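You operate a simulated robot arm through the tools that you are given. There is no shell and no other tool.

The job below is to be done with a simulated robot arm. You get a single attempt, and the scene is never put back.

## Task
Put things in order on the top of the side bench. At the end: the black-ended spool stands where the teal spool stood; the teal spool from the top of the side bench stands where the blue t-handle key stood; the black cone from the top of the side bench is in the grey tray; the blue t-handle key from the top of the side bench stands where the black cone stood; whatever was shut is shut again. Leave all else as you found it, and nothing knocked over.

It is judged by the outcome, as a careful person would: the job done as asked, and still so three seconds after it is handed in. It fails if anything else is knocked over, pushed out of place, dropped, spilled or broken.

## Robot
A 6-joint arm with a two-finger parallel gripper, fixed in place. Base frame: the origin is at the foot of the arm, x ahead of it, y to its left, z up; the work surface is at about z = 800. Readings come in mm, degrees, newtons and seconds.
With the tool pointing down near the work surface it reaches from about 260 to 680 mm from the base axis. Its first joint turns from -66.0 to 66.0 degrees. Payload 2.9 kg.
Tool frame: the origin (TCP) lies between the finger pads and is the grasp point; the fingertips stand 30 mm ahead of it; z points along the fingers, y is the line along which they close. Largest opening 110 mm; finger width 20, thickness 10; the body of the gripper, 48 by 112 mm, starts 55 mm behind the TCP.
Orientation is that of the tool frame in the base frame, as a unit quaternion [w, x, y, z]. With the fingers straight down and closing along the base's y, the tool's x points along the base's -x, its y along +y and its z along -z.

## Interface
- The arm moves only by the tool play_rows. Its argument "motion" is a list of rows, each a list of 6 numbers: the shift along the base's x, y, z in m, then the turn, a rotation vector about the base's x, y, z in degrees. In form: [[x, y, z, rx, ry, rz], ...]. A call has 1 to 20 rows; each row is the pose to reach, as a shift and turn from the pose commanded when the call began. "hand" is the closure in counts, from 0 (fully open) to 255 (shut), set as the call begins (left out, the last holds). Rows are played at 5 a second. More than 50 mm and 8.6 degrees between two rows, or a gripper value outside its range, and nothing of the call is played. Where a pose cannot be reached the arm comes as near as it can. A force on the tool above 40 N (or 10 N above the force at the start of the call, whichever is more), or a blocked arm, ends the call early, and 0.2 s more pass. Each finger travels about 108 mm/s and halts on what it meets, pressing with about 31 N; the grip force reading is that of the motor and also rises with nothing between the fingers. The clock runs only during rows and for 0.2 s after the last one: add rows that repeat a pose to give the fingers time. The reply holds the time, the measured pose of the TCP, the force on the tool along the base axes, the opening and the grip force, in the units named above and with some noise, with the torque about the TCP (base axes, N m) and any sound that the robot's microphone picked up.
- Cameras (640 x 400 px; columns grow to the right, rows downward): "scene" is fixed at [64.1, 423.4, 1389]; the picture's right is [-0.87, -0.49, 0.00], its down [-0.26, 0.46, -0.85] and it looks along [0.42, -0.74, -0.53] (base axes); focal length 341 px, centre (320, 200). "wrist" rides on the gripper at [72, 17, -103] in the tool frame; the picture's right is [-0.23, 0.97, 0.00], its down [-0.76, -0.18, -0.62] and it looks along [-0.61, -0.14, 0.78] (tool axes); focal length 222 px, centre (320, 200). There is no depth. A picture from a camera that has moved, and an enlarged one, comes with that camera's place and axes in the base frame and with its lens.
- grab_frame(camera): a new picture of that camera. The clock stands still meanwhile.
- zoom(camera, box): a new picture of the part [left, top, right, bottom] of that camera's present view, enlarged. The clock stands still meanwhile.
- sign_off(): hands the job in; it is judged then, once.

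Places have to be worked out from the pictures, the camera data and where the tool is seen. Open the gripper and draw the arm clear of the work before you hand the job in, unless the task says otherwise.

The tools are called after "Emit:" by a JSON object that holds its "api" and its "payload". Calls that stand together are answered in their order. play_rows: Moves the arm, as the interface text tells. Its arguments: {"type":"object","properties":{"motion":{"type":"array"},"hand":{"type":"number"}},"required":["motion"]} The other tools are called the same way: grab_frame (camera) takes a picture; zoom (camera, box) takes an enlarged picture of a part of a camera's view; sign_off () hands the job in.

At the start:

```text
time: 0.0
tcp_pos: [342.0, -202.8, 1102.2]
tool_rot: [0.0, -0.001, 1.0, 0.0]
wrist_force: [0.3, 0.1, -0.6]
wrist_torque: [-0.01, 0.01, 0.0]
width: 109.6
grasp_force: 0.1
```

scene: 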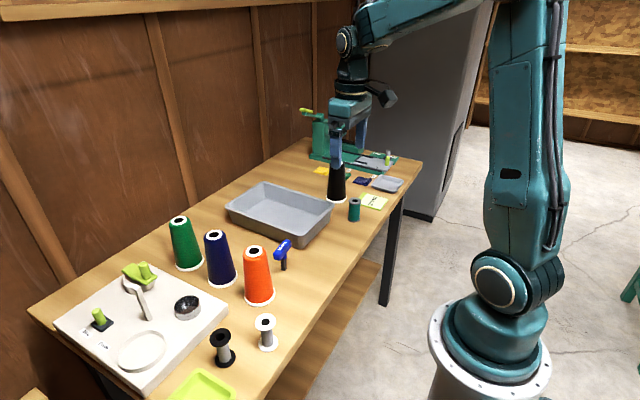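
wrist: 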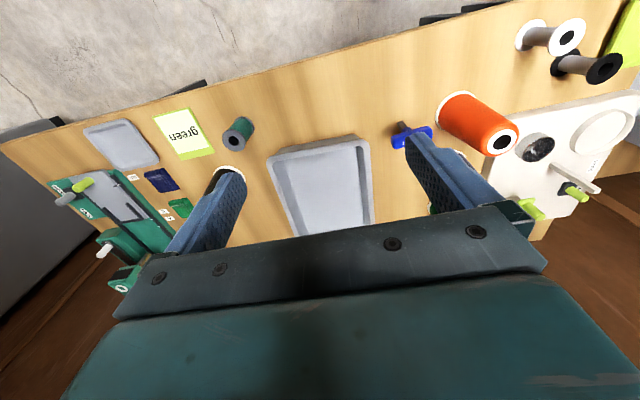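

I begin by looking closer at the bench in both cameras to identify the objects and work out their positions.

Emit:
{"api": "zoom", "payload": {"camera": "scene", "box": [160, 200, 320, 400]}}

Emit:
{"api": "zoom", "payload": {"camera": "scene", "box": [220, 90, 430, 260]}}

Emit:
{"api": "zoom", "payload": {"camera": "wrist", "box": [0, 80, 320, 300]}}

Emit:
{"api": "zoom", "payload": {"camera": "wrist", "box": [320, 0, 640, 240]}}

Emit:
{"api": "zoom", "payload": {"camera": "scene", "box": [40, 200, 240, 400]}}

```text
2.00 times, centred on (240, 300) of scene
camera zoom: at [64.1, 423.4, 1389.0], right [-0.87, -0.49, 0.0], down [-0.26, 0.46, -0.85], along [0.42, -0.74, -0.53], focal length 682 px, centre (480, 0)
```

zoom: 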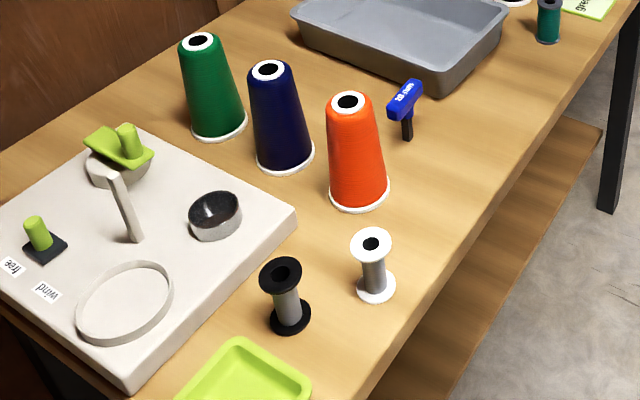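

```text
2.35 times, centred on (325, 175) of scene
camera zoom: at [64.1, 423.4, 1389.0], right [-0.87, -0.49, 0.0], down [-0.26, 0.46, -0.85], along [0.42, -0.74, -0.53], focal length 803 px, centre (308, 259)
```

zoom: 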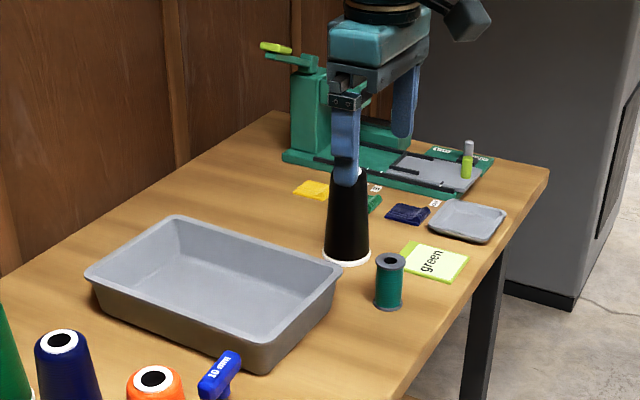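

```text
1.82 times, centred on (160, 190) of wrist
camera zoom: at [270.3, -185.2, 1205.4], right [0.23, 0.97, 0.0], down [0.76, -0.18, 0.62], along [0.61, -0.14, -0.78], focal length 404 px, centre (611, 218)
```

zoom: 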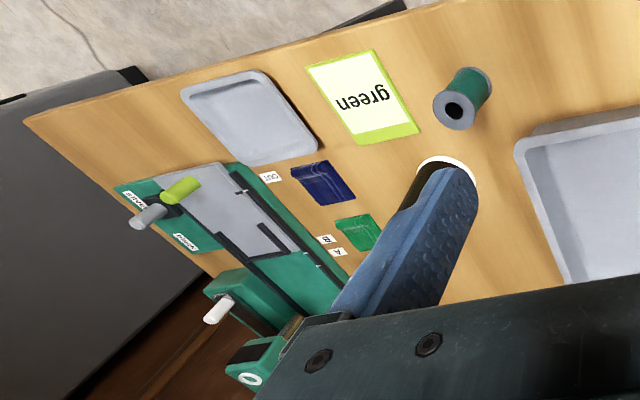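

```text
1.67 times, centred on (480, 120) of wrist
camera zoom: at [270.3, -185.2, 1205.4], right [0.23, 0.97, 0.0], down [0.76, -0.18, 0.62], along [0.61, -0.14, -0.78], focal length 370 px, centre (53, 333)
```

zoom: 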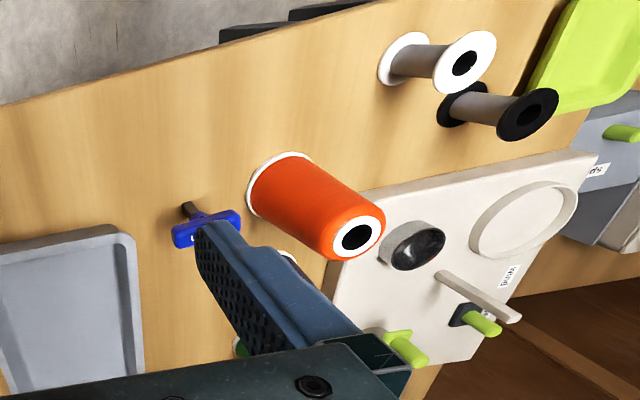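

```text
2.00 times, centred on (140, 300) of scene
camera zoom: at [64.1, 423.4, 1389.0], right [-0.87, -0.49, 0.0], down [-0.26, 0.46, -0.85], along [0.42, -0.74, -0.53], focal length 682 px, centre (680, 0)
```

zoom: 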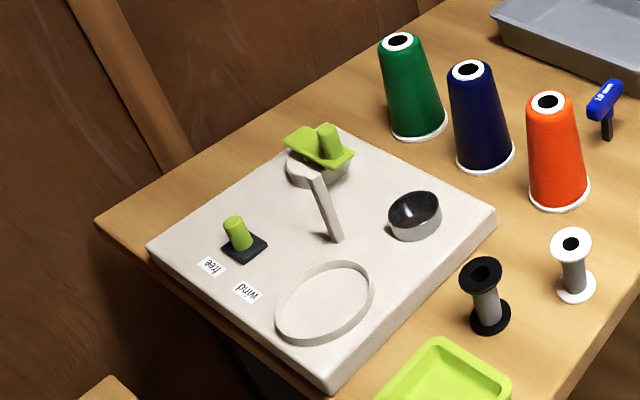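

The layout is clear; now I enlarge the key, the spools and the tray to see how they stand.

Emit:
{"api": "zoom", "payload": {"camera": "scene", "box": [255, 225, 315, 285]}}

Emit:
{"api": "zoom", "payload": {"camera": "scene", "box": [310, 150, 410, 230]}}

Emit:
{"api": "zoom", "payload": {"camera": "wrist", "box": [380, 100, 460, 170]}}

Emit:
{"api": "zoom", "payload": {"camera": "scene", "box": [190, 310, 290, 390]}}

```text
6.67 times, centred on (285, 255) of scene
camera zoom: at [64.1, 423.4, 1389.0], right [-0.87, -0.49, 0.0], down [-0.26, 0.46, -0.85], along [0.42, -0.74, -0.53], focal length 2275 px, centre (553, -167)
```

zoom: 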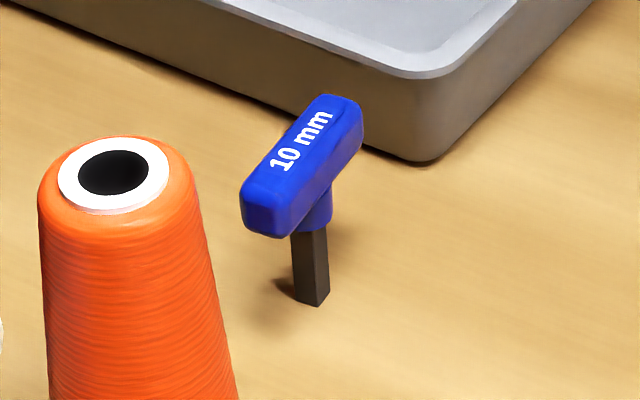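

```text
5.00 times, centred on (360, 190) of scene
camera zoom: at [64.1, 423.4, 1389.0], right [-0.87, -0.49, 0.0], down [-0.26, 0.46, -0.85], along [0.42, -0.74, -0.53], focal length 1706 px, centre (120, 250)
```

zoom: 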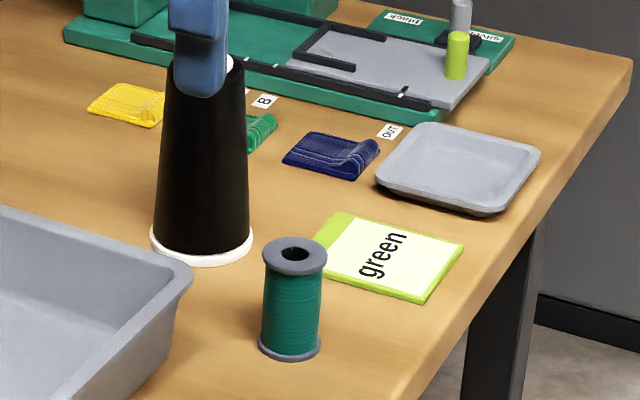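

```text
5.71 times, centred on (420, 135) of wrist
camera zoom: at [270.3, -185.2, 1205.4], right [0.23, 0.97, 0.0], down [0.76, -0.18, 0.62], along [0.61, -0.14, -0.78], focal length 1269 px, centre (-251, 571)
```

zoom: 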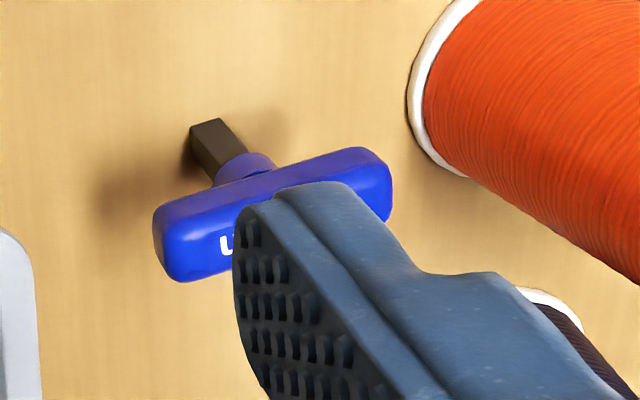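

```text
5.00 times, centred on (240, 350) of scene
camera zoom: at [64.1, 423.4, 1389.0], right [-0.87, -0.49, 0.0], down [-0.26, 0.46, -0.85], along [0.42, -0.74, -0.53], focal length 1706 px, centre (720, -550)
```

zoom: 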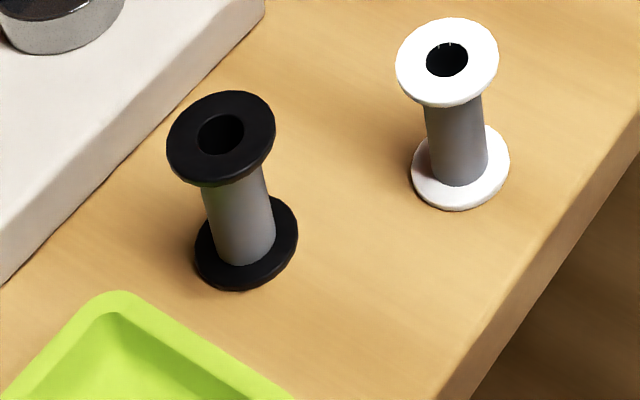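

The key stands on its hex end at about (448,-73), its handle along y; the black cone is at about (488,-433), teal spool (389,-359), black spool (408,177), tray rim spanning x 444–712, y -335…-160. I move to a pose from which the wrist camera sees the cone and teal spool clearly.

Emit:
{"api": "play_rows", "payload": {"motion": [[0.003, -0.036, 0, 0, 0, 0], [0.006, -0.072, 0, 0, 0, 0], [0.009, -0.108, 0, 0, 0, 0], [0.012, -0.144, 0, 0, 0, 0], [0.012, -0.18, 0, 0, 0, 0], [0.012, -0.21, 0, 0, 0, 0], [0.012, -0.21, 0, 0, 0, 0]], "hand": 0}}

Emit:
{"api": "grab_frame", "payload": {"camera": "wrist"}}

Emit:
{"api": "grab_frame", "payload": {"camera": "scene"}}

```text
time: 1.6
tcp_pos: [355.8, -412.4, 1102.1]
tool_rot: [0.001, 0.0, 1.0, 0.0]
wrist_force: [0.4, -0.1, -0.2]
wrist_torque: [0.0, 0.0, 0.0]
width: 110.0
grasp_force: 0.1
```

```text
taken
camera wrist: at [283.2, -395.2, 1205.7], right [0.23, 0.97, 0.0], down [0.76, -0.18, 0.62], along [0.61, -0.14, -0.78], focal length 222 px, centre (320, 200)
```

wrist: 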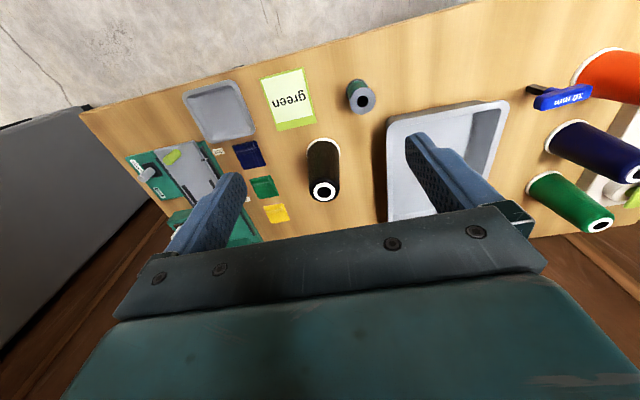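

```text
taken
```

scene: 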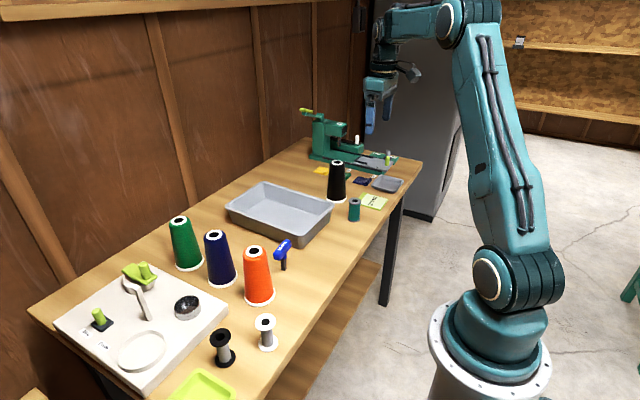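

Emit:
{"api": "zoom", "payload": {"camera": "wrist", "box": [250, 60, 410, 220]}}

Emit:
{"api": "zoom", "payload": {"camera": "scene", "box": [310, 150, 410, 230]}}

Emit:
{"api": "zoom", "payload": {"camera": "scene", "box": [210, 160, 350, 260]}}

```text
2.50 times, centred on (330, 140) of wrist
camera zoom: at [283.2, -395.2, 1205.7], right [0.23, 0.97, 0.0], down [0.76, -0.18, 0.62], along [0.61, -0.14, -0.78], focal length 555 px, centre (295, 350)
```

zoom: 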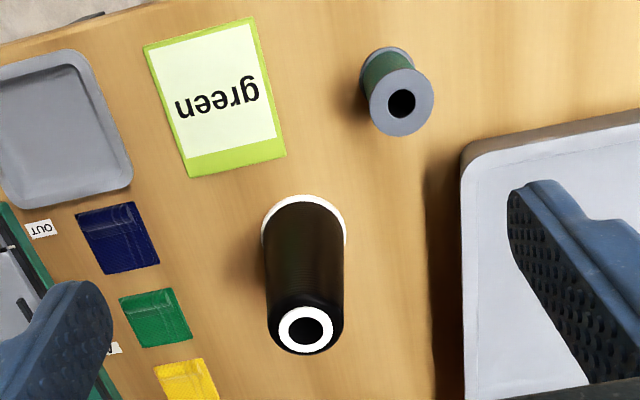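

```text
5.00 times, centred on (360, 190) of scene
camera zoom: at [64.1, 423.4, 1389.0], right [-0.87, -0.49, 0.0], down [-0.26, 0.46, -0.85], along [0.42, -0.74, -0.53], focal length 1706 px, centre (120, 250)
```

zoom: 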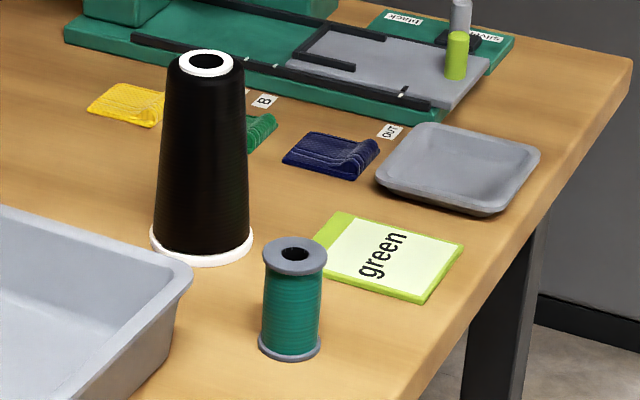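

```text
4.00 times, centred on (280, 210) of scene
camera zoom: at [64.1, 423.4, 1389.0], right [-0.87, -0.49, 0.0], down [-0.26, 0.46, -0.85], along [0.42, -0.74, -0.53], focal length 1365 px, centre (480, 160)
```

zoom: 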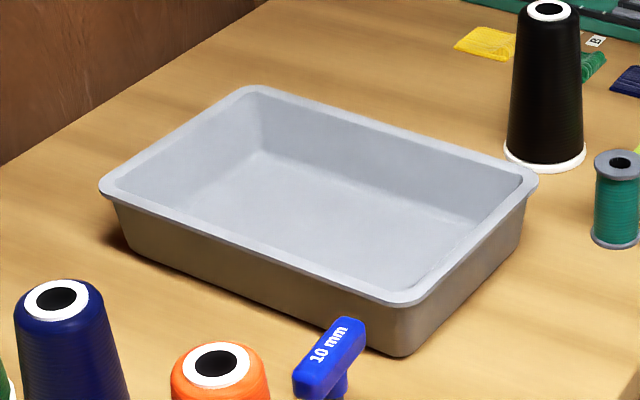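

Both cameras agree: cone base at (489,-434), top at about z 928; teal spool at (388,-356), about 62 mm tall. I go above the cone and come down to just above its top to check alignment.

Emit:
{"api": "play_rows", "payload": {"motion": [[0.04, -0.006, 0, 0, 0, 0], [0.08, -0.012, 0, 0, 0, 0], [0.12, -0.018, 0, 0, 0, 0], [0.135, -0.021, -0.03, 0, 0, 0], [0.135, -0.021, -0.07, 0, 0, 0], [0.135, -0.021, -0.11, 0, 0, 0], [0.135, -0.021, -0.13, 0, 0, 0], [0.135, -0.021, -0.13, 0, 0, 0]]}}

Emit:
{"api": "grab_frame", "payload": {"camera": "wrist"}}

Emit:
{"api": "zoom", "payload": {"camera": "scene", "box": [290, 90, 430, 230]}}

```text
time: 3.4
tcp_pos: [503.7, -443.5, 974.8]
tool_rot: [0.0, 0.0, 1.0, 0.001]
wrist_force: [-0.6, 0.8, -0.2]
wrist_torque: [0.01, -0.03, -0.02]
width: 109.9
grasp_force: 0.1
out of reach, approached as far as the arm can: row 3, 4, 5, 6, 7, 8
```

```text
taken
camera wrist: at [430.8, -426.7, 1078.1], right [0.23, 0.97, 0.0], down [0.76, -0.18, 0.62], along [0.61, -0.14, -0.78], focal length 222 px, centre (320, 200)
```

wrist: 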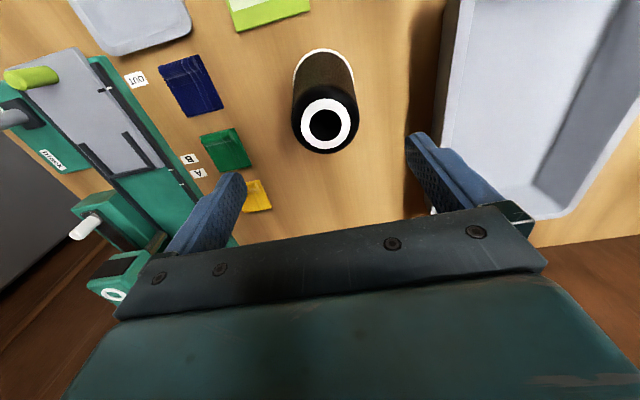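

```text
2.86 times, centred on (360, 160) of scene
camera zoom: at [64.1, 423.4, 1389.0], right [-0.87, -0.49, 0.0], down [-0.26, 0.46, -0.85], along [0.42, -0.74, -0.53], focal length 975 px, centre (206, 314)
```

zoom: 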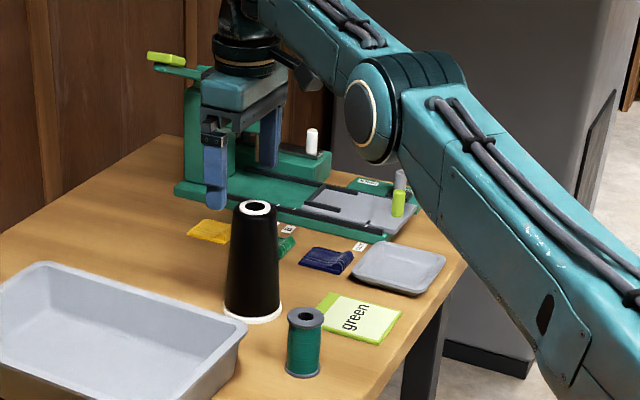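

The reply says the arm overstretched: TCP is at (504,-443.5), about 15 mm beyond the cone's axis, since at the higher z the straight elbow could not reach. I draw back inward at this height first and check that the arm follows properly.

Emit:
{"api": "play_rows", "payload": {"motion": [[-0.02, 0.015, 0.01, 0, 0, 0], [-0.05, 0.035, 0.015, 0, 0, 0], [-0.08, 0.055, 0.015, 0, 0, 0], [-0.08, 0.055, 0.015, 0, 0, 0]]}}

```text
time: 4.4
tcp_pos: [411.4, -377.2, 987.8]
tool_rot: [0.0, 0.0, 1.0, 0.0]
wrist_force: [0.0, -0.4, 0.4]
wrist_torque: [-0.04, 0.02, 0.03]
width: 109.7
grasp_force: 0.0
```

Now it follows well (411,-377,988). I move out to the cone axis at this lower height, tips still above the cone top, and check.

Emit:
{"api": "play_rows", "payload": {"motion": [[0.02, -0.014, -0.005, 0, 0, 0], [0.04, -0.028, -0.01, 0, 0, 0], [0.06, -0.042, -0.015, 0, 0, 0], [0.078, -0.056, -0.015, 0, 0, 0], [0.078, -0.056, -0.015, 0, 0, 0]]}}

Emit:
{"api": "grab_frame", "payload": {"camera": "wrist"}}

Emit:
{"api": "zoom", "payload": {"camera": "scene", "box": [290, 90, 430, 230]}}

```text
time: 5.6
tcp_pos: [489.2, -432.8, 971.7]
tool_rot: [-0.001, 0.001, 1.0, 0.0]
wrist_force: [0.0, 0.0, -0.3]
wrist_torque: [-0.03, 0.03, -0.01]
width: 110.1
grasp_force: 0.0
```

```text
taken
camera wrist: at [416.4, -416.1, 1074.7], right [0.23, 0.97, 0.0], down [0.76, -0.18, 0.62], along [0.61, -0.14, -0.78], focal length 222 px, centre (320, 200)
```

wrist: 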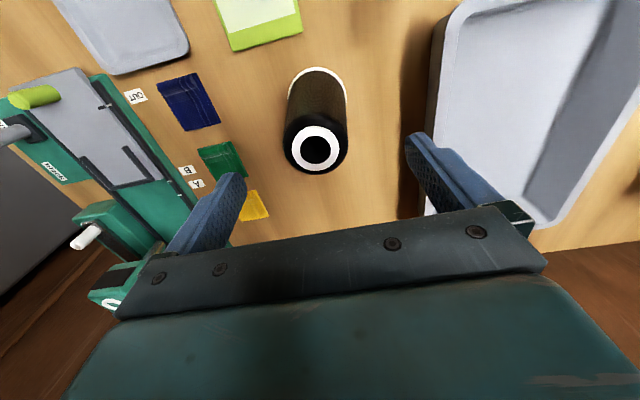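

```text
2.86 times, centred on (360, 160) of scene
camera zoom: at [64.1, 423.4, 1389.0], right [-0.87, -0.49, 0.0], down [-0.26, 0.46, -0.85], along [0.42, -0.74, -0.53], focal length 975 px, centre (206, 314)
```

zoom: 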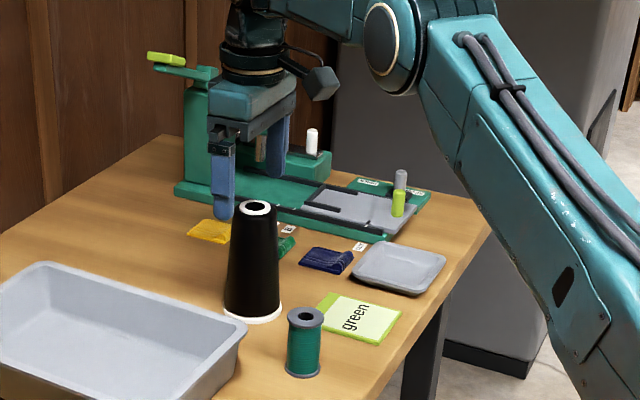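

The cone reads at about (487,-434) and the fingers straddle it. I descend to TCP z ≈ 894 (gripper body just above the cone top).

Emit:
{"api": "play_rows", "payload": {"motion": [[-0.002, -0.001, -0.02, 0, 0, 0], [-0.002, -0.001, -0.04, 0, 0, 0], [-0.002, -0.001, -0.06, 0, 0, 0], [-0.002, -0.001, -0.077, 0, 0, 0], [-0.002, -0.001, -0.077, 0, 0, 0]]}}

Emit:
{"api": "grab_frame", "payload": {"camera": "wrist"}}

Emit:
{"api": "zoom", "payload": {"camera": "scene", "box": [290, 90, 430, 230]}}

```text
time: 6.8
tcp_pos: [488.6, -434.4, 894.6]
tool_rot: [0.0, 0.0, 1.0, 0.0]
wrist_force: [0.3, -0.1, 1.6]
wrist_torque: [-0.03, 0.01, 0.01]
width: 110.1
grasp_force: 0.1
```

```text
taken
camera wrist: at [414.2, -417.2, 998.2], right [0.23, 0.97, 0.0], down [0.76, -0.18, 0.62], along [0.61, -0.14, -0.78], focal length 222 px, centre (320, 200)
```

wrist: 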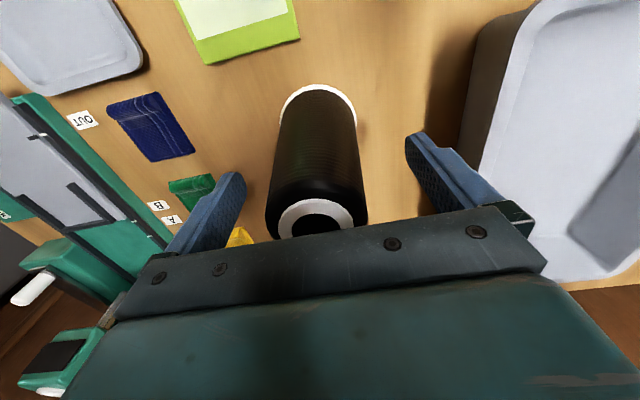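

```text
2.86 times, centred on (360, 160) of scene
camera zoom: at [64.1, 423.4, 1389.0], right [-0.87, -0.49, 0.0], down [-0.26, 0.46, -0.85], along [0.42, -0.74, -0.53], focal length 975 px, centre (206, 314)
```

zoom: 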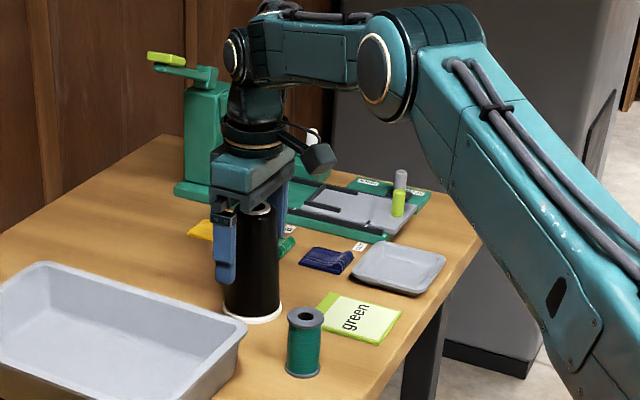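

Fingers straddle the cone evenly with the body clear above. I close on it.

Emit:
{"api": "play_rows", "payload": {"motion": [[0, 0, 0, 0, 0, 0], [0, 0, 0, 0, 0, 0], [0, 0, 0, 0, 0, 0], [0, 0, 0, 0, 0, 0], [0, 0, 0, 0, 0, 0]], "hand": 255}}

Emit:
{"api": "grab_frame", "payload": {"camera": "wrist"}}

Emit:
{"api": "zoom", "payload": {"camera": "scene", "box": [290, 90, 430, 230]}}

```text
time: 8.0
tcp_pos: [487.6, -433.8, 895.0]
tool_rot: [0.0, 0.0, 1.0, 0.0]
wrist_force: [0.2, -1.4, -0.3]
wrist_torque: [-0.04, -0.01, 0.01]
width: 56.4
grasp_force: 31.1
```

```text
taken
camera wrist: at [414.2, -417.2, 998.5], right [0.23, 0.97, 0.0], down [0.76, -0.18, 0.62], along [0.61, -0.14, -0.78], focal length 222 px, centre (320, 200)
```

wrist: 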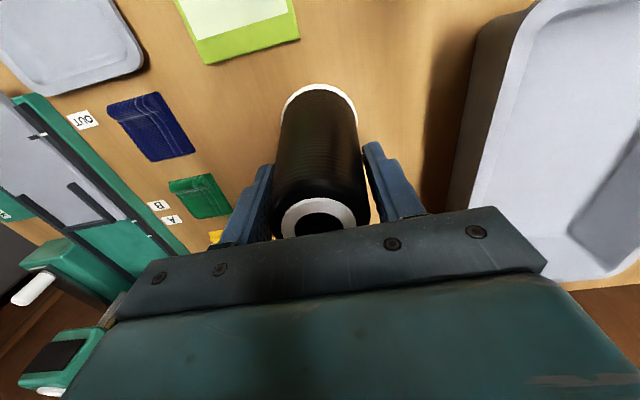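

```text
2.86 times, centred on (360, 160) of scene
camera zoom: at [64.1, 423.4, 1389.0], right [-0.87, -0.49, 0.0], down [-0.26, 0.46, -0.85], along [0.42, -0.74, -0.53], focal length 975 px, centre (206, 314)
```

zoom: 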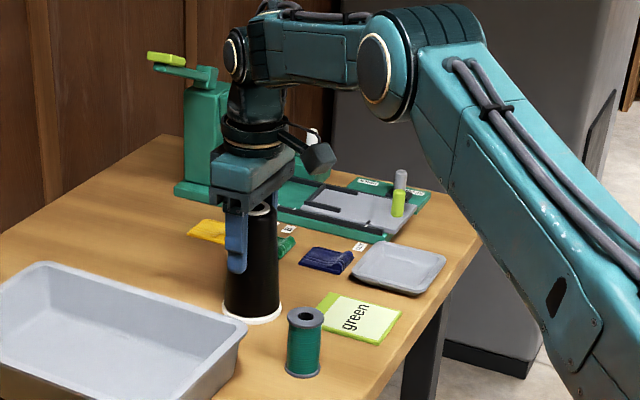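

Gripped at 56 mm with 31 N, cone undisturbed. I lift a little and check it is held straight.

Emit:
{"api": "play_rows", "payload": {"motion": [[0, 0, 0.01, 0, 0, 0], [0, 0, 0.025, 0, 0, 0], [0, 0, 0.04, 0, 0, 0], [0, 0, 0.04, 0, 0, 0]]}}

Emit:
{"api": "zoom", "payload": {"camera": "scene", "box": [290, 90, 430, 230]}}

Emit:
{"api": "grab_frame", "payload": {"camera": "wrist"}}

```text
time: 9.0
tcp_pos: [486.1, -435.5, 933.7]
tool_rot: [-0.001, 0.0, 1.0, 0.0]
wrist_force: [-0.1, 0.2, -1.8]
wrist_torque: [-0.03, 0.02, -0.02]
width: 56.4
grasp_force: 31.1
```

```text
2.86 times, centred on (360, 160) of scene
camera zoom: at [64.1, 423.4, 1389.0], right [-0.87, -0.49, 0.0], down [-0.26, 0.46, -0.85], along [0.42, -0.74, -0.53], focal length 975 px, centre (206, 314)
```

zoom: 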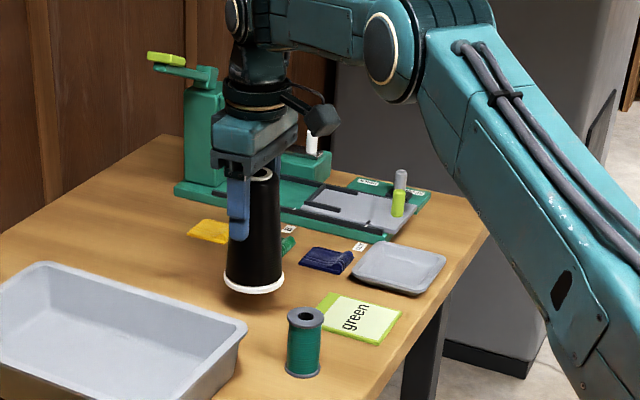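

```text
taken
camera wrist: at [413.4, -418.4, 1038.2], right [0.23, 0.97, 0.0], down [0.76, -0.18, 0.62], along [0.61, -0.14, -0.78], focal length 222 px, centre (320, 200)
```

wrist: 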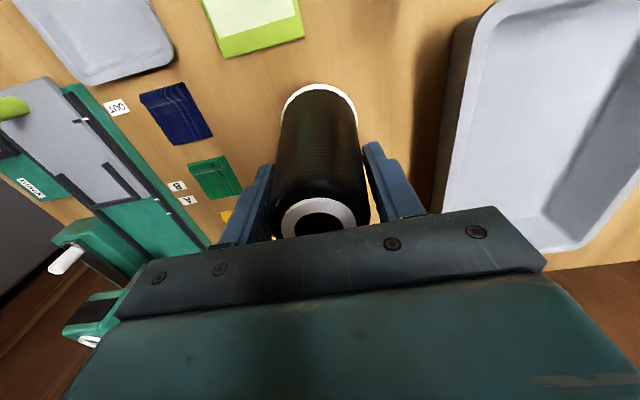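

The cone hangs straight. I lift it another 45 mm to clear the tray rim and carry it over the tray's middle (555,-248).

Emit:
{"api": "play_rows", "payload": {"motion": [[0, 0, 0.025, 0, 0, 0], [0, 0, 0.05, 0, 0, 0], [0.008, 0.03, 0.05, 0, 0, 0], [0.02, 0.065, 0.05, 0, 0, 0], [0.034, 0.1, 0.05, 0, 0, 0], [0.048, 0.135, 0.05, 0, 0, 0], [0.06, 0.165, 0.05, 0, 0, 0], [0.068, 0.186, 0.05, 0, 0, 0], [0.068, 0.186, 0.05, 0, 0, 0], [0.068, 0.186, 0.05, 0, 0, 0]]}}

Emit:
{"api": "grab_frame", "payload": {"camera": "scene"}}

Emit:
{"api": "grab_frame", "payload": {"camera": "wrist"}}

```text
time: 11.2
tcp_pos: [555.0, -249.2, 986.0]
tool_rot: [0.0, 0.0, 1.0, 0.001]
wrist_force: [-0.4, -0.6, -2.0]
wrist_torque: [0.01, 0.01, -0.02]
width: 56.2
grasp_force: 31.4
```

```text
taken
```

scene: 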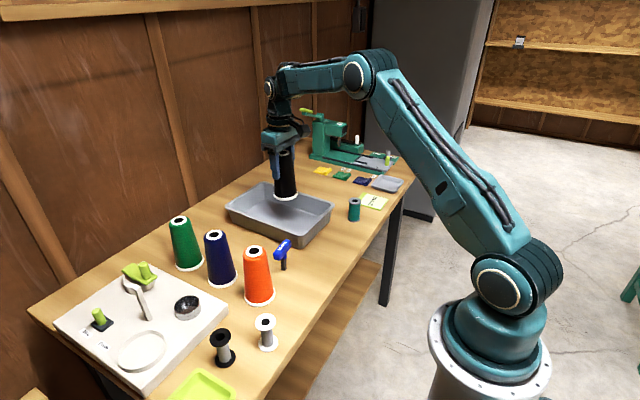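

```text
taken
camera wrist: at [482.0, -232.8, 1089.0], right [0.23, 0.97, 0.0], down [0.76, -0.18, 0.62], along [0.61, -0.14, -0.78], focal length 222 px, centre (320, 200)
```

wrist: 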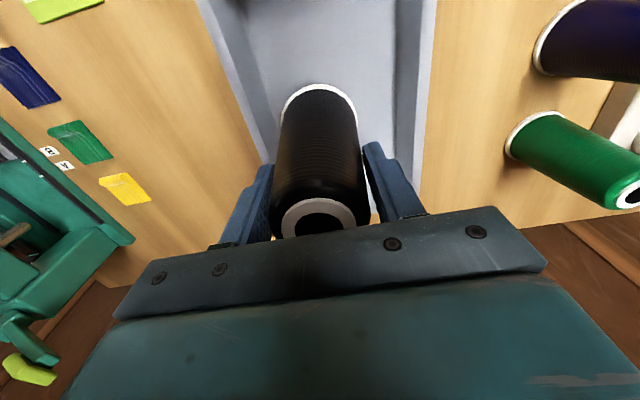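

Cone is over the middle of the tray. I lower it most of the way, then feel for the floor.

Emit:
{"api": "play_rows", "payload": {"motion": [[0, 0, -0.02, 0, 0, 0], [0, 0, -0.04, 0, 0, 0], [0, 0, -0.06, 0, 0, 0], [0, 0, -0.076, 0, 0, 0], [0, 0, -0.08, 0, 0, 0], [0, 0, -0.08, 0, 0, 0]]}}

Emit:
{"api": "zoom", "payload": {"camera": "scene", "box": [210, 140, 350, 260]}}

```text
time: 12.6
tcp_pos: [556.8, -247.4, 905.1]
tool_rot: [0.001, -0.001, 1.0, 0.0]
wrist_force: [-0.3, 0.1, -1.9]
wrist_torque: [0.03, -0.04, 0.03]
width: 56.6
grasp_force: 31.0
```

```text
3.33 times, centred on (280, 200) of scene
camera zoom: at [64.1, 423.4, 1389.0], right [-0.87, -0.49, 0.0], down [-0.26, 0.46, -0.85], along [0.42, -0.74, -0.53], focal length 1137 px, centre (453, 200)
```

zoom: 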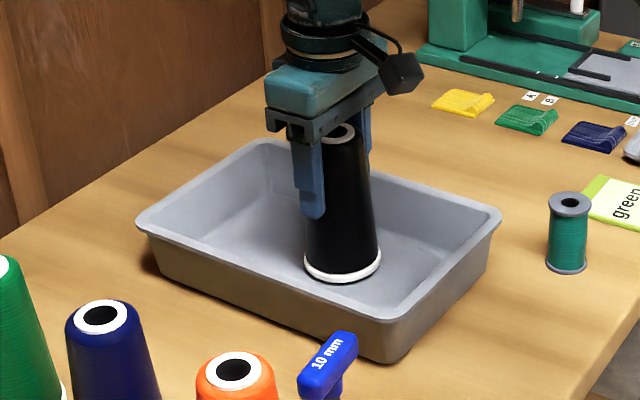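

Still hanging (-1.9 N). I lower in 2 mm steps until the weight comes off.

Emit:
{"api": "play_rows", "payload": {"motion": [[0, 0, -0.002, 0, 0, 0], [0, 0, -0.004, 0, 0, 0], [0, 0, -0.005, 0, 0, 0], [0, 0, -0.005, 0, 0, 0]]}}

```text
time: 13.6
tcp_pos: [555.6, -248.9, 901.3]
tool_rot: [0.002, 0.001, 1.0, 0.0]
wrist_force: [-3.6, 4.1, 18.4]
wrist_torque: [0.75, 0.59, -0.02]
width: 56.5
grasp_force: 30.8
```

Contact (18 N). I ease up slightly to relieve the load before releasing.

Emit:
{"api": "play_rows", "payload": {"motion": [[0, 0, 0.001, 0, 0, 0], [0, 0, 0.0015, 0, 0, 0], [0, 0, 0.0015, 0, 0, 0]]}}

Emit:
{"api": "zoom", "payload": {"camera": "scene", "box": [230, 140, 350, 240]}}

Emit:
{"api": "grab_frame", "payload": {"camera": "wrist"}}

```text
time: 14.4
tcp_pos: [555.7, -248.2, 900.3]
tool_rot: [0.001, -0.001, 1.0, -0.001]
wrist_force: [4.8, 1.1, 8.2]
wrist_torque: [0.0, -0.37, 0.01]
width: 56.5
grasp_force: 30.8
```

```text
4.00 times, centred on (290, 190) of scene
camera zoom: at [64.1, 423.5, 1389.0], right [-0.87, -0.49, 0.0], down [-0.26, 0.46, -0.85], along [0.42, -0.74, -0.53], focal length 1365 px, centre (440, 240)
```

zoom: 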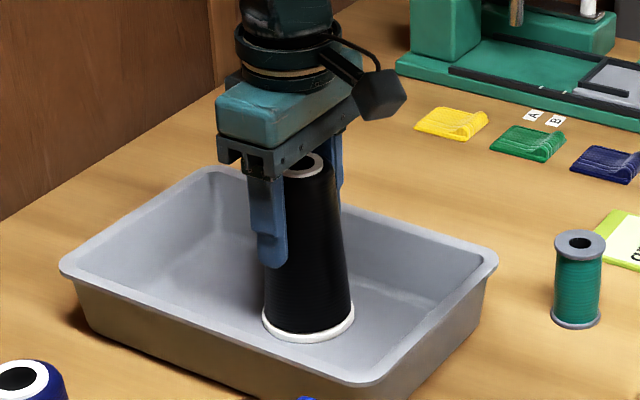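

```text
taken
camera wrist: at [481.5, -232.0, 1004.4], right [0.23, 0.97, 0.0], down [0.76, -0.18, 0.62], along [0.61, -0.14, -0.78], focal length 222 px, centre (320, 200)
```

wrist: 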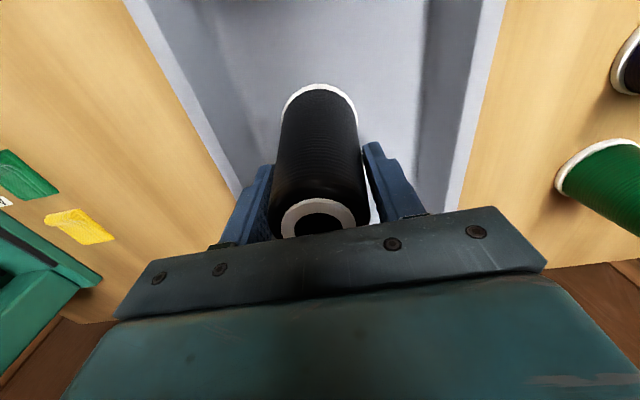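

The cone stands on the tray floor. I open the fingers.

Emit:
{"api": "play_rows", "payload": {"motion": [[0, 0, 0, 0, 0, 0], [0, 0, 0, 0, 0, 0], [0, 0, 0, 0, 0, 0], [0, 0, 0, 0, 0, 0]], "hand": 0}}

Emit:
{"api": "grab_frame", "payload": {"camera": "wrist"}}

```text
time: 15.4
tcp_pos: [554.7, -247.8, 901.6]
tool_rot: [0.0, -0.001, 1.0, 0.0]
wrist_force: [0.1, 0.1, 0.0]
wrist_torque: [0.0, -0.01, -0.03]
width: 110.0
grasp_force: 0.1
```

```text
taken
camera wrist: at [481.3, -231.9, 1004.5], right [0.23, 0.97, 0.0], down [0.76, -0.18, 0.62], along [0.61, -0.14, -0.78], focal length 222 px, centre (320, 200)
```

wrist: 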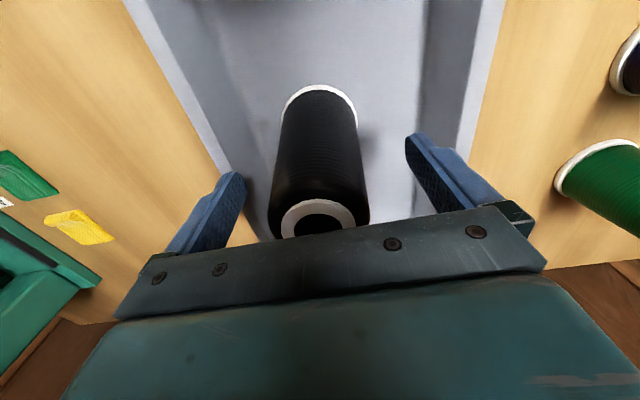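

The cone is released and standing. I rise straight up, draw inward, and check the scene.

Emit:
{"api": "play_rows", "payload": {"motion": [[0, 0, 0.02, 0, 0, 0], [0, 0, 0.05, 0, 0, 0], [0, 0, 0.085, 0, 0, 0], [0, 0, 0.11, 0, 0, 0], [-0.03, 0.01, 0.13, 0, 0, 0], [-0.065, 0.02, 0.145, 0, 0, 0], [-0.1, 0.03, 0.15, 0, 0, 0], [-0.13, 0.04, 0.15, 0, 0, 0], [-0.13, 0.04, 0.15, 0, 0, 0]]}}

Emit:
{"api": "grab_frame", "payload": {"camera": "scene"}}

```text
time: 17.4
tcp_pos: [423.2, -210.4, 1053.4]
tool_rot: [0.0, 0.0, 1.0, 0.0]
wrist_force: [0.0, 0.1, 0.0]
wrist_torque: [0.02, 0.03, 0.0]
width: 109.9
grasp_force: 0.1
```

```text
taken
```

scene: 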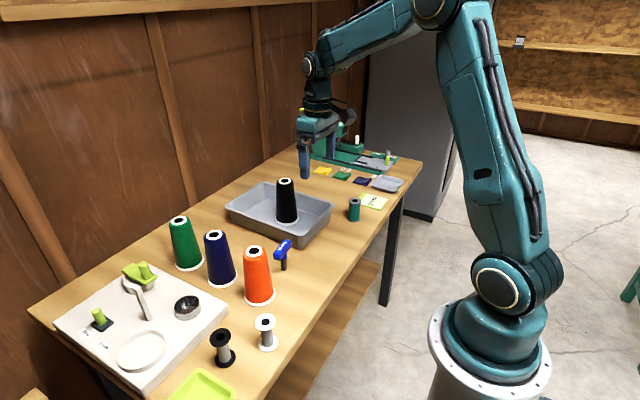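

The cone stands upright in the tray. I turn the gripper 90° so it closes along x (across the key's handle), moving to where the wrist camera sees the key.

Emit:
{"api": "play_rows", "payload": {"motion": [[0.002, 0.002, 0, 0, 0, 7.5], [0.004, 0.005, 0, 0, 0, 15], [0.006, 0.007, 0, 0, 0, 22.5], [0.008, 0.01, 0, 0, 0, 30], [0.01, 0.012, 0, 0, 0, 37.5], [0.012, 0.015, 0, 0, 0, 45], [0.014, 0.017, 0, 0, 0, 52.5], [0.016, 0.02, 0, 0, 0, 60], [0.018, 0.022, 0, 0, 0, 67.5], [0.02, 0.025, 0, 0, 0, 75], [0.022, 0.028, 0, 0, 0, 82.5], [0.025, 0.03, 0, 0, 0, 90], [0.025, 0.03, 0, 0, 0, 90]]}}

Emit:
{"api": "grab_frame", "payload": {"camera": "wrist"}}

```text
time: 20.2
tcp_pos: [450.2, -180.0, 1052.2]
tool_rot: [0.0, 0.707, -0.707, -0.001]
wrist_force: [-0.4, 0.3, -0.3]
wrist_torque: [-0.02, 0.02, 0.01]
width: 110.0
grasp_force: 0.0
```

```text
taken
camera wrist: at [432.0, -252.1, 1155.1], right [-0.97, 0.23, 0.0], down [0.18, 0.76, 0.62], along [0.14, 0.61, -0.78], focal length 222 px, centre (320, 200)
```

wrist: 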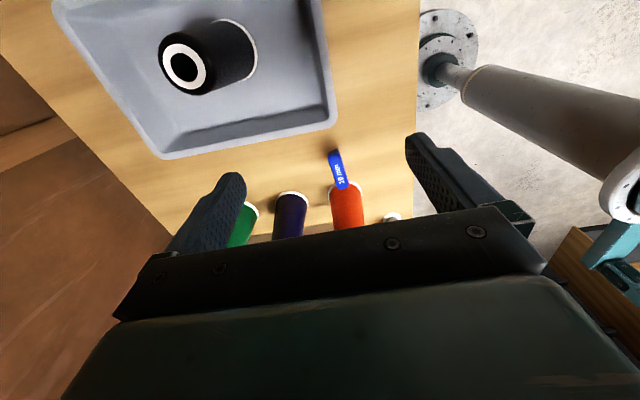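

The key is visible; I enlarge it to fix its exact place and handle direction.

Emit:
{"api": "zoom", "payload": {"camera": "wrist", "box": [290, 120, 400, 220]}}

Emit:
{"api": "zoom", "payload": {"camera": "scene", "box": [230, 160, 350, 300]}}

```text
4.00 times, centred on (345, 170) of wrist
camera zoom: at [432.0, -252.1, 1155.1], right [-0.97, 0.23, 0.0], down [0.18, 0.76, 0.62], along [0.14, 0.61, -0.78], focal length 888 px, centre (220, 320)
```

zoom: 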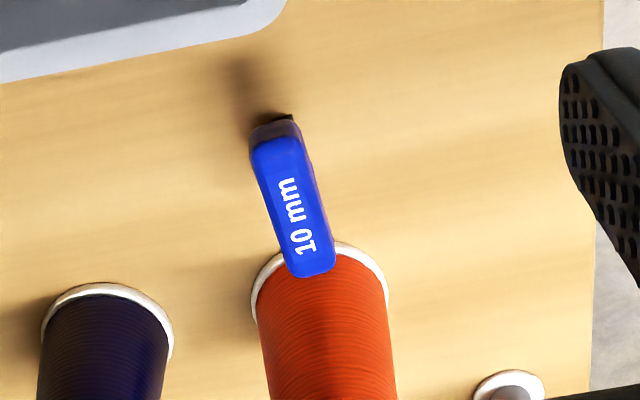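

```text
2.86 times, centred on (290, 230) of scene
camera zoom: at [64.1, 423.4, 1389.0], right [-0.87, -0.49, 0.0], down [-0.26, 0.46, -0.85], along [0.42, -0.74, -0.53], focal length 975 px, centre (406, 114)
```

zoom: 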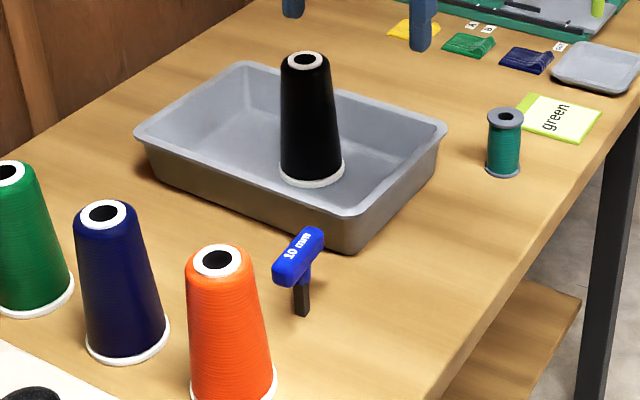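

Key centre comes out near (446.5,-75), handle within ~3° of the y axis. I move over it and come down to z ≈ 920 (tips still above the handle) to check alignment.

Emit:
{"api": "play_rows", "payload": {"motion": [[-0.001, 0.035, 0, 0, 0, 0], [-0.002, 0.07, 0, 0, 0, 0], [-0.003, 0.104, 0, 0, 0, 0], [-0.003, 0.104, -0.04, 0, 0, 0], [-0.003, 0.104, -0.08, 0, 0, 0], [-0.003, 0.104, -0.12, 0, 0, 0], [-0.003, 0.104, -0.132, 0, 0, 0], [-0.003, 0.104, -0.132, 0, 0, 0]]}}

Emit:
{"api": "grab_frame", "payload": {"camera": "wrist"}}

Emit:
{"api": "zoom", "payload": {"camera": "scene", "box": [230, 160, 350, 300]}}

```text
time: 22.0
tcp_pos: [447.7, -74.9, 919.4]
tool_rot: [-0.001, -0.707, 0.707, 0.0]
wrist_force: [-0.3, 0.2, 0.6]
wrist_torque: [0.01, 0.01, 0.02]
width: 110.1
grasp_force: 0.1
```

```text
taken
camera wrist: at [429.2, -147.1, 1022.5], right [-0.97, 0.23, 0.0], down [0.18, 0.76, 0.62], along [0.14, 0.61, -0.78], focal length 222 px, centre (320, 200)
```

wrist: 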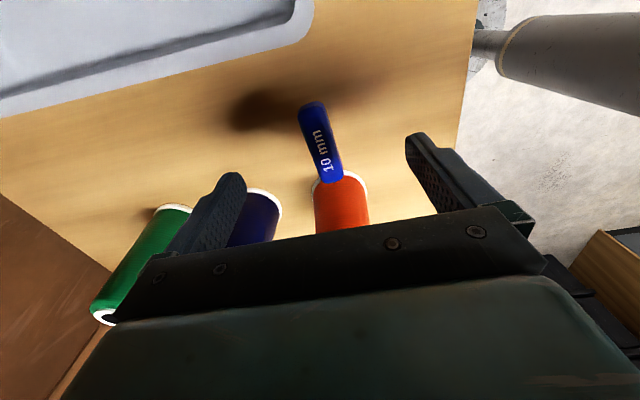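

```text
2.86 times, centred on (290, 230) of scene
camera zoom: at [64.1, 423.4, 1389.0], right [-0.87, -0.49, 0.0], down [-0.26, 0.46, -0.85], along [0.42, -0.74, -0.53], focal length 975 px, centre (406, 114)
```

zoom: 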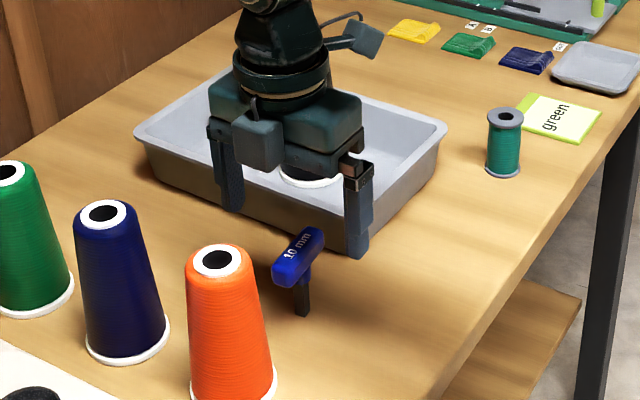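

I enlarge the wrist view to centre accurately over the key.

Emit:
{"api": "zoom", "payload": {"camera": "wrist", "box": [260, 80, 380, 200]}}

```text
3.33 times, centred on (320, 140) of wrist
camera zoom: at [429.2, -147.1, 1022.5], right [-0.97, 0.23, 0.0], down [0.18, 0.76, 0.62], along [0.14, 0.61, -0.78], focal length 740 px, centre (320, 400)
```

zoom: 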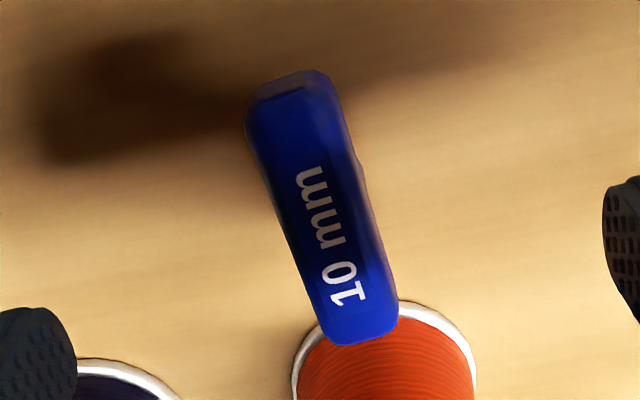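

Key centre is about 2 mm toward -x of the tool centre and turned ~2.5°. I correct that and descend so the pads are at handle height (TCP z ≈ 860).

Emit:
{"api": "play_rows", "payload": {"motion": [[-0.002, 0, -0.015, 0, 0, 2.3], [-0.002, 0, -0.03, 0, 0, 2.3], [-0.002, 0, -0.045, 0, 0, 2.3], [-0.002, 0, -0.059, 0, 0, 2.3], [-0.002, 0, -0.059, 0, 0, 2.3]]}}

Emit:
{"api": "play_rows", "payload": {"motion": [[0, 0, 0, 0, 0, 0], [0, 0, 0, 0, 0, 0], [0, 0, 0, 0, 0, 0], [0, 0, 0, 0, 0, 0]], "hand": 165}}

Emit:
{"api": "grab_frame", "payload": {"camera": "wrist"}}

Emit:
{"api": "zoom", "payload": {"camera": "scene", "box": [230, 180, 330, 300]}}

```text
time: 23.2
tcp_pos: [444.6, -74.7, 860.6]
tool_rot: [0.0, 0.721, -0.693, 0.0]
wrist_force: [0.0, -0.9, -0.8]
wrist_torque: [-0.02, -0.01, 0.0]
width: 110.0
grasp_force: 0.0
```

```text
time: 24.2
tcp_pos: [444.0, -75.8, 860.1]
tool_rot: [0.0, 0.722, -0.692, 0.001]
wrist_force: [0.4, 0.1, 0.8]
wrist_torque: [0.07, 0.01, 0.01]
width: 38.7
grasp_force: 0.1
```

```text
taken
camera wrist: at [429.6, -148.2, 964.1], right [-0.98, 0.19, 0.0], down [0.15, 0.77, 0.62], along [0.12, 0.61, -0.78], focal length 222 px, centre (320, 200)
```

wrist: 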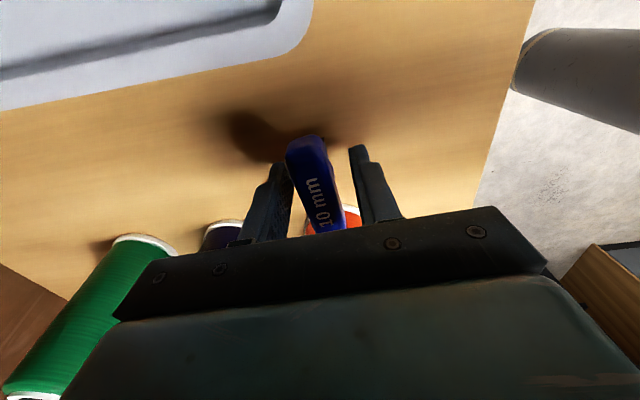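

```text
3.33 times, centred on (280, 240) of scene
camera zoom: at [64.1, 423.4, 1389.0], right [-0.87, -0.49, 0.0], down [-0.26, 0.46, -0.85], along [0.42, -0.74, -0.53], focal length 1137 px, centre (453, 67)
```

zoom: 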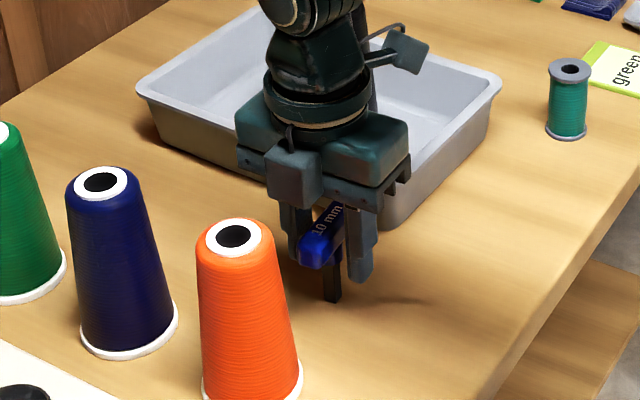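

Fingers are 39 mm apart around the handle; I check the centring closely.

Emit:
{"api": "zoom", "payload": {"camera": "wrist", "box": [260, 120, 390, 240]}}

```text
3.33 times, centred on (325, 180) of wrist
camera zoom: at [429.6, -148.2, 964.1], right [-0.98, 0.19, 0.0], down [0.15, 0.77, 0.62], along [0.12, 0.61, -0.78], focal length 740 px, centre (303, 267)
```

zoom: 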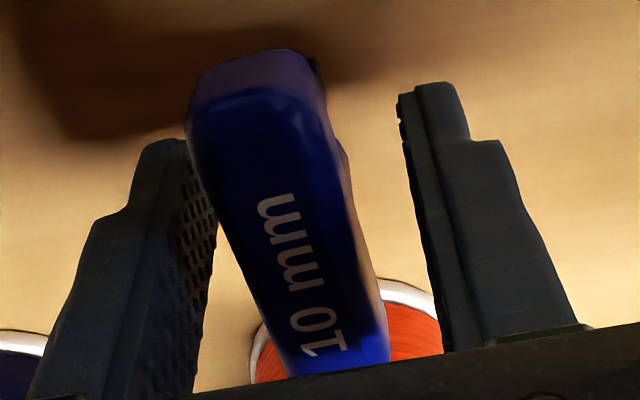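

Handle is centred within about a millimetre between the fingers. I close to a near-touch gap, then grip.

Emit:
{"api": "play_rows", "payload": {"motion": [[0, 0, 0, 0, 0, 0], [0, 0, 0, 0, 0, 0]], "hand": 200}}

Emit:
{"api": "play_rows", "payload": {"motion": [[0, 0, 0, 0, 0, 0], [0, 0, 0, 0, 0, 0], [0, 0, 0, 0, 0, 0]], "hand": 255}}

Emit:
{"api": "zoom", "payload": {"camera": "wrist", "box": [260, 120, 390, 240]}}

Emit:
{"api": "zoom", "payload": {"camera": "scene", "box": [250, 200, 320, 290]}}

```text
time: 24.8
tcp_pos: [443.3, -74.8, 859.7]
tool_rot: [-0.001, 0.721, -0.693, 0.0]
wrist_force: [0.8, -0.1, -0.1]
wrist_torque: [-0.01, -0.03, -0.02]
width: 23.6
grasp_force: 0.1
```

```text
time: 25.6
tcp_pos: [444.0, -74.5, 859.7]
tool_rot: [-0.001, 0.721, -0.693, 0.0]
wrist_force: [0.3, 0.4, 1.7]
wrist_torque: [0.01, -0.04, -0.04]
width: 19.3
grasp_force: 31.2
```

```text
3.33 times, centred on (325, 180) of wrist
camera zoom: at [429.7, -148.2, 964.1], right [-0.98, 0.19, 0.0], down [0.15, 0.77, 0.62], along [0.12, 0.61, -0.78], focal length 740 px, centre (303, 267)
```

zoom: 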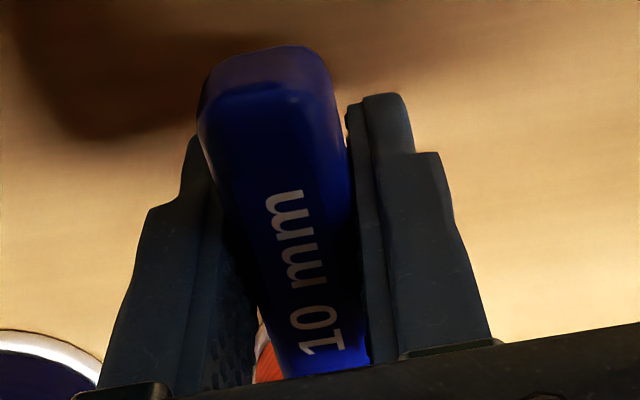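

```text
4.44 times, centred on (285, 245) of scene
camera zoom: at [64.1, 423.4, 1389.0], right [-0.87, -0.49, 0.0], down [-0.26, 0.46, -0.85], along [0.42, -0.74, -0.53], focal length 1516 px, centre (476, 0)
```

zoom: 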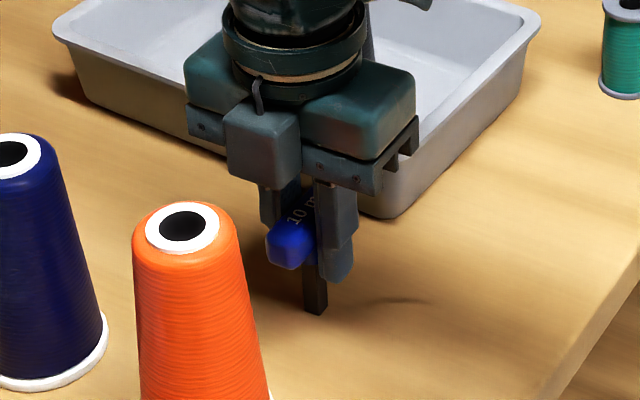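

Gripped at 19.3 mm. I lift 30 mm and check that the key comes up straight.

Emit:
{"api": "play_rows", "payload": {"motion": [[0, 0, 0.005, 0, 0, 0], [0, 0, 0.015, 0, 0, 0], [0, 0, 0.03, 0, 0, 0], [0, 0, 0.03, 0, 0, 0]]}}

Emit:
{"api": "zoom", "payload": {"camera": "scene", "box": [250, 200, 320, 290]}}

Emit:
{"api": "grab_frame", "payload": {"camera": "wrist"}}

```text
time: 26.6
tcp_pos: [443.3, -74.7, 891.8]
tool_rot: [0.001, 0.721, -0.692, 0.0]
wrist_force: [-0.3, -0.1, -0.7]
wrist_torque: [0.0, -0.01, 0.01]
width: 19.6
grasp_force: 31.3
```

```text
4.44 times, centred on (285, 245) of scene
camera zoom: at [64.1, 423.4, 1389.0], right [-0.87, -0.49, 0.0], down [-0.26, 0.46, -0.85], along [0.42, -0.74, -0.53], focal length 1516 px, centre (476, 0)
```

zoom: 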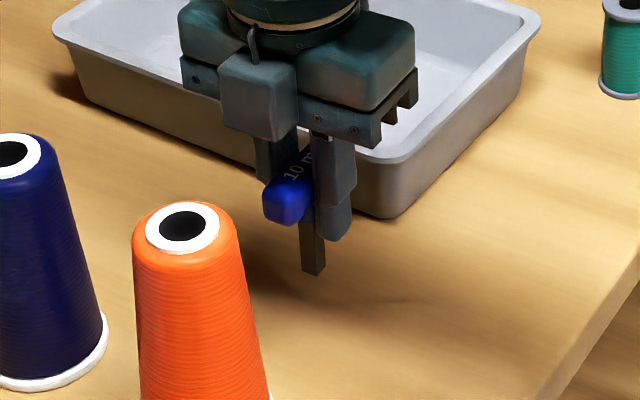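

```text
taken
camera wrist: at [429.2, -147.8, 993.8], right [-0.98, 0.19, 0.0], down [0.15, 0.77, 0.62], along [0.12, 0.61, -0.78], focal length 222 px, centre (320, 200)
```

wrist: 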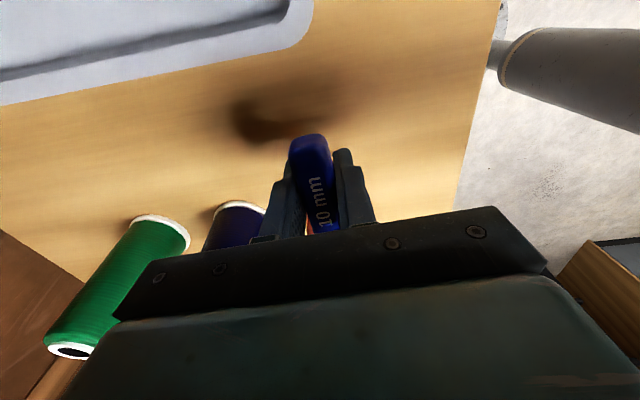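

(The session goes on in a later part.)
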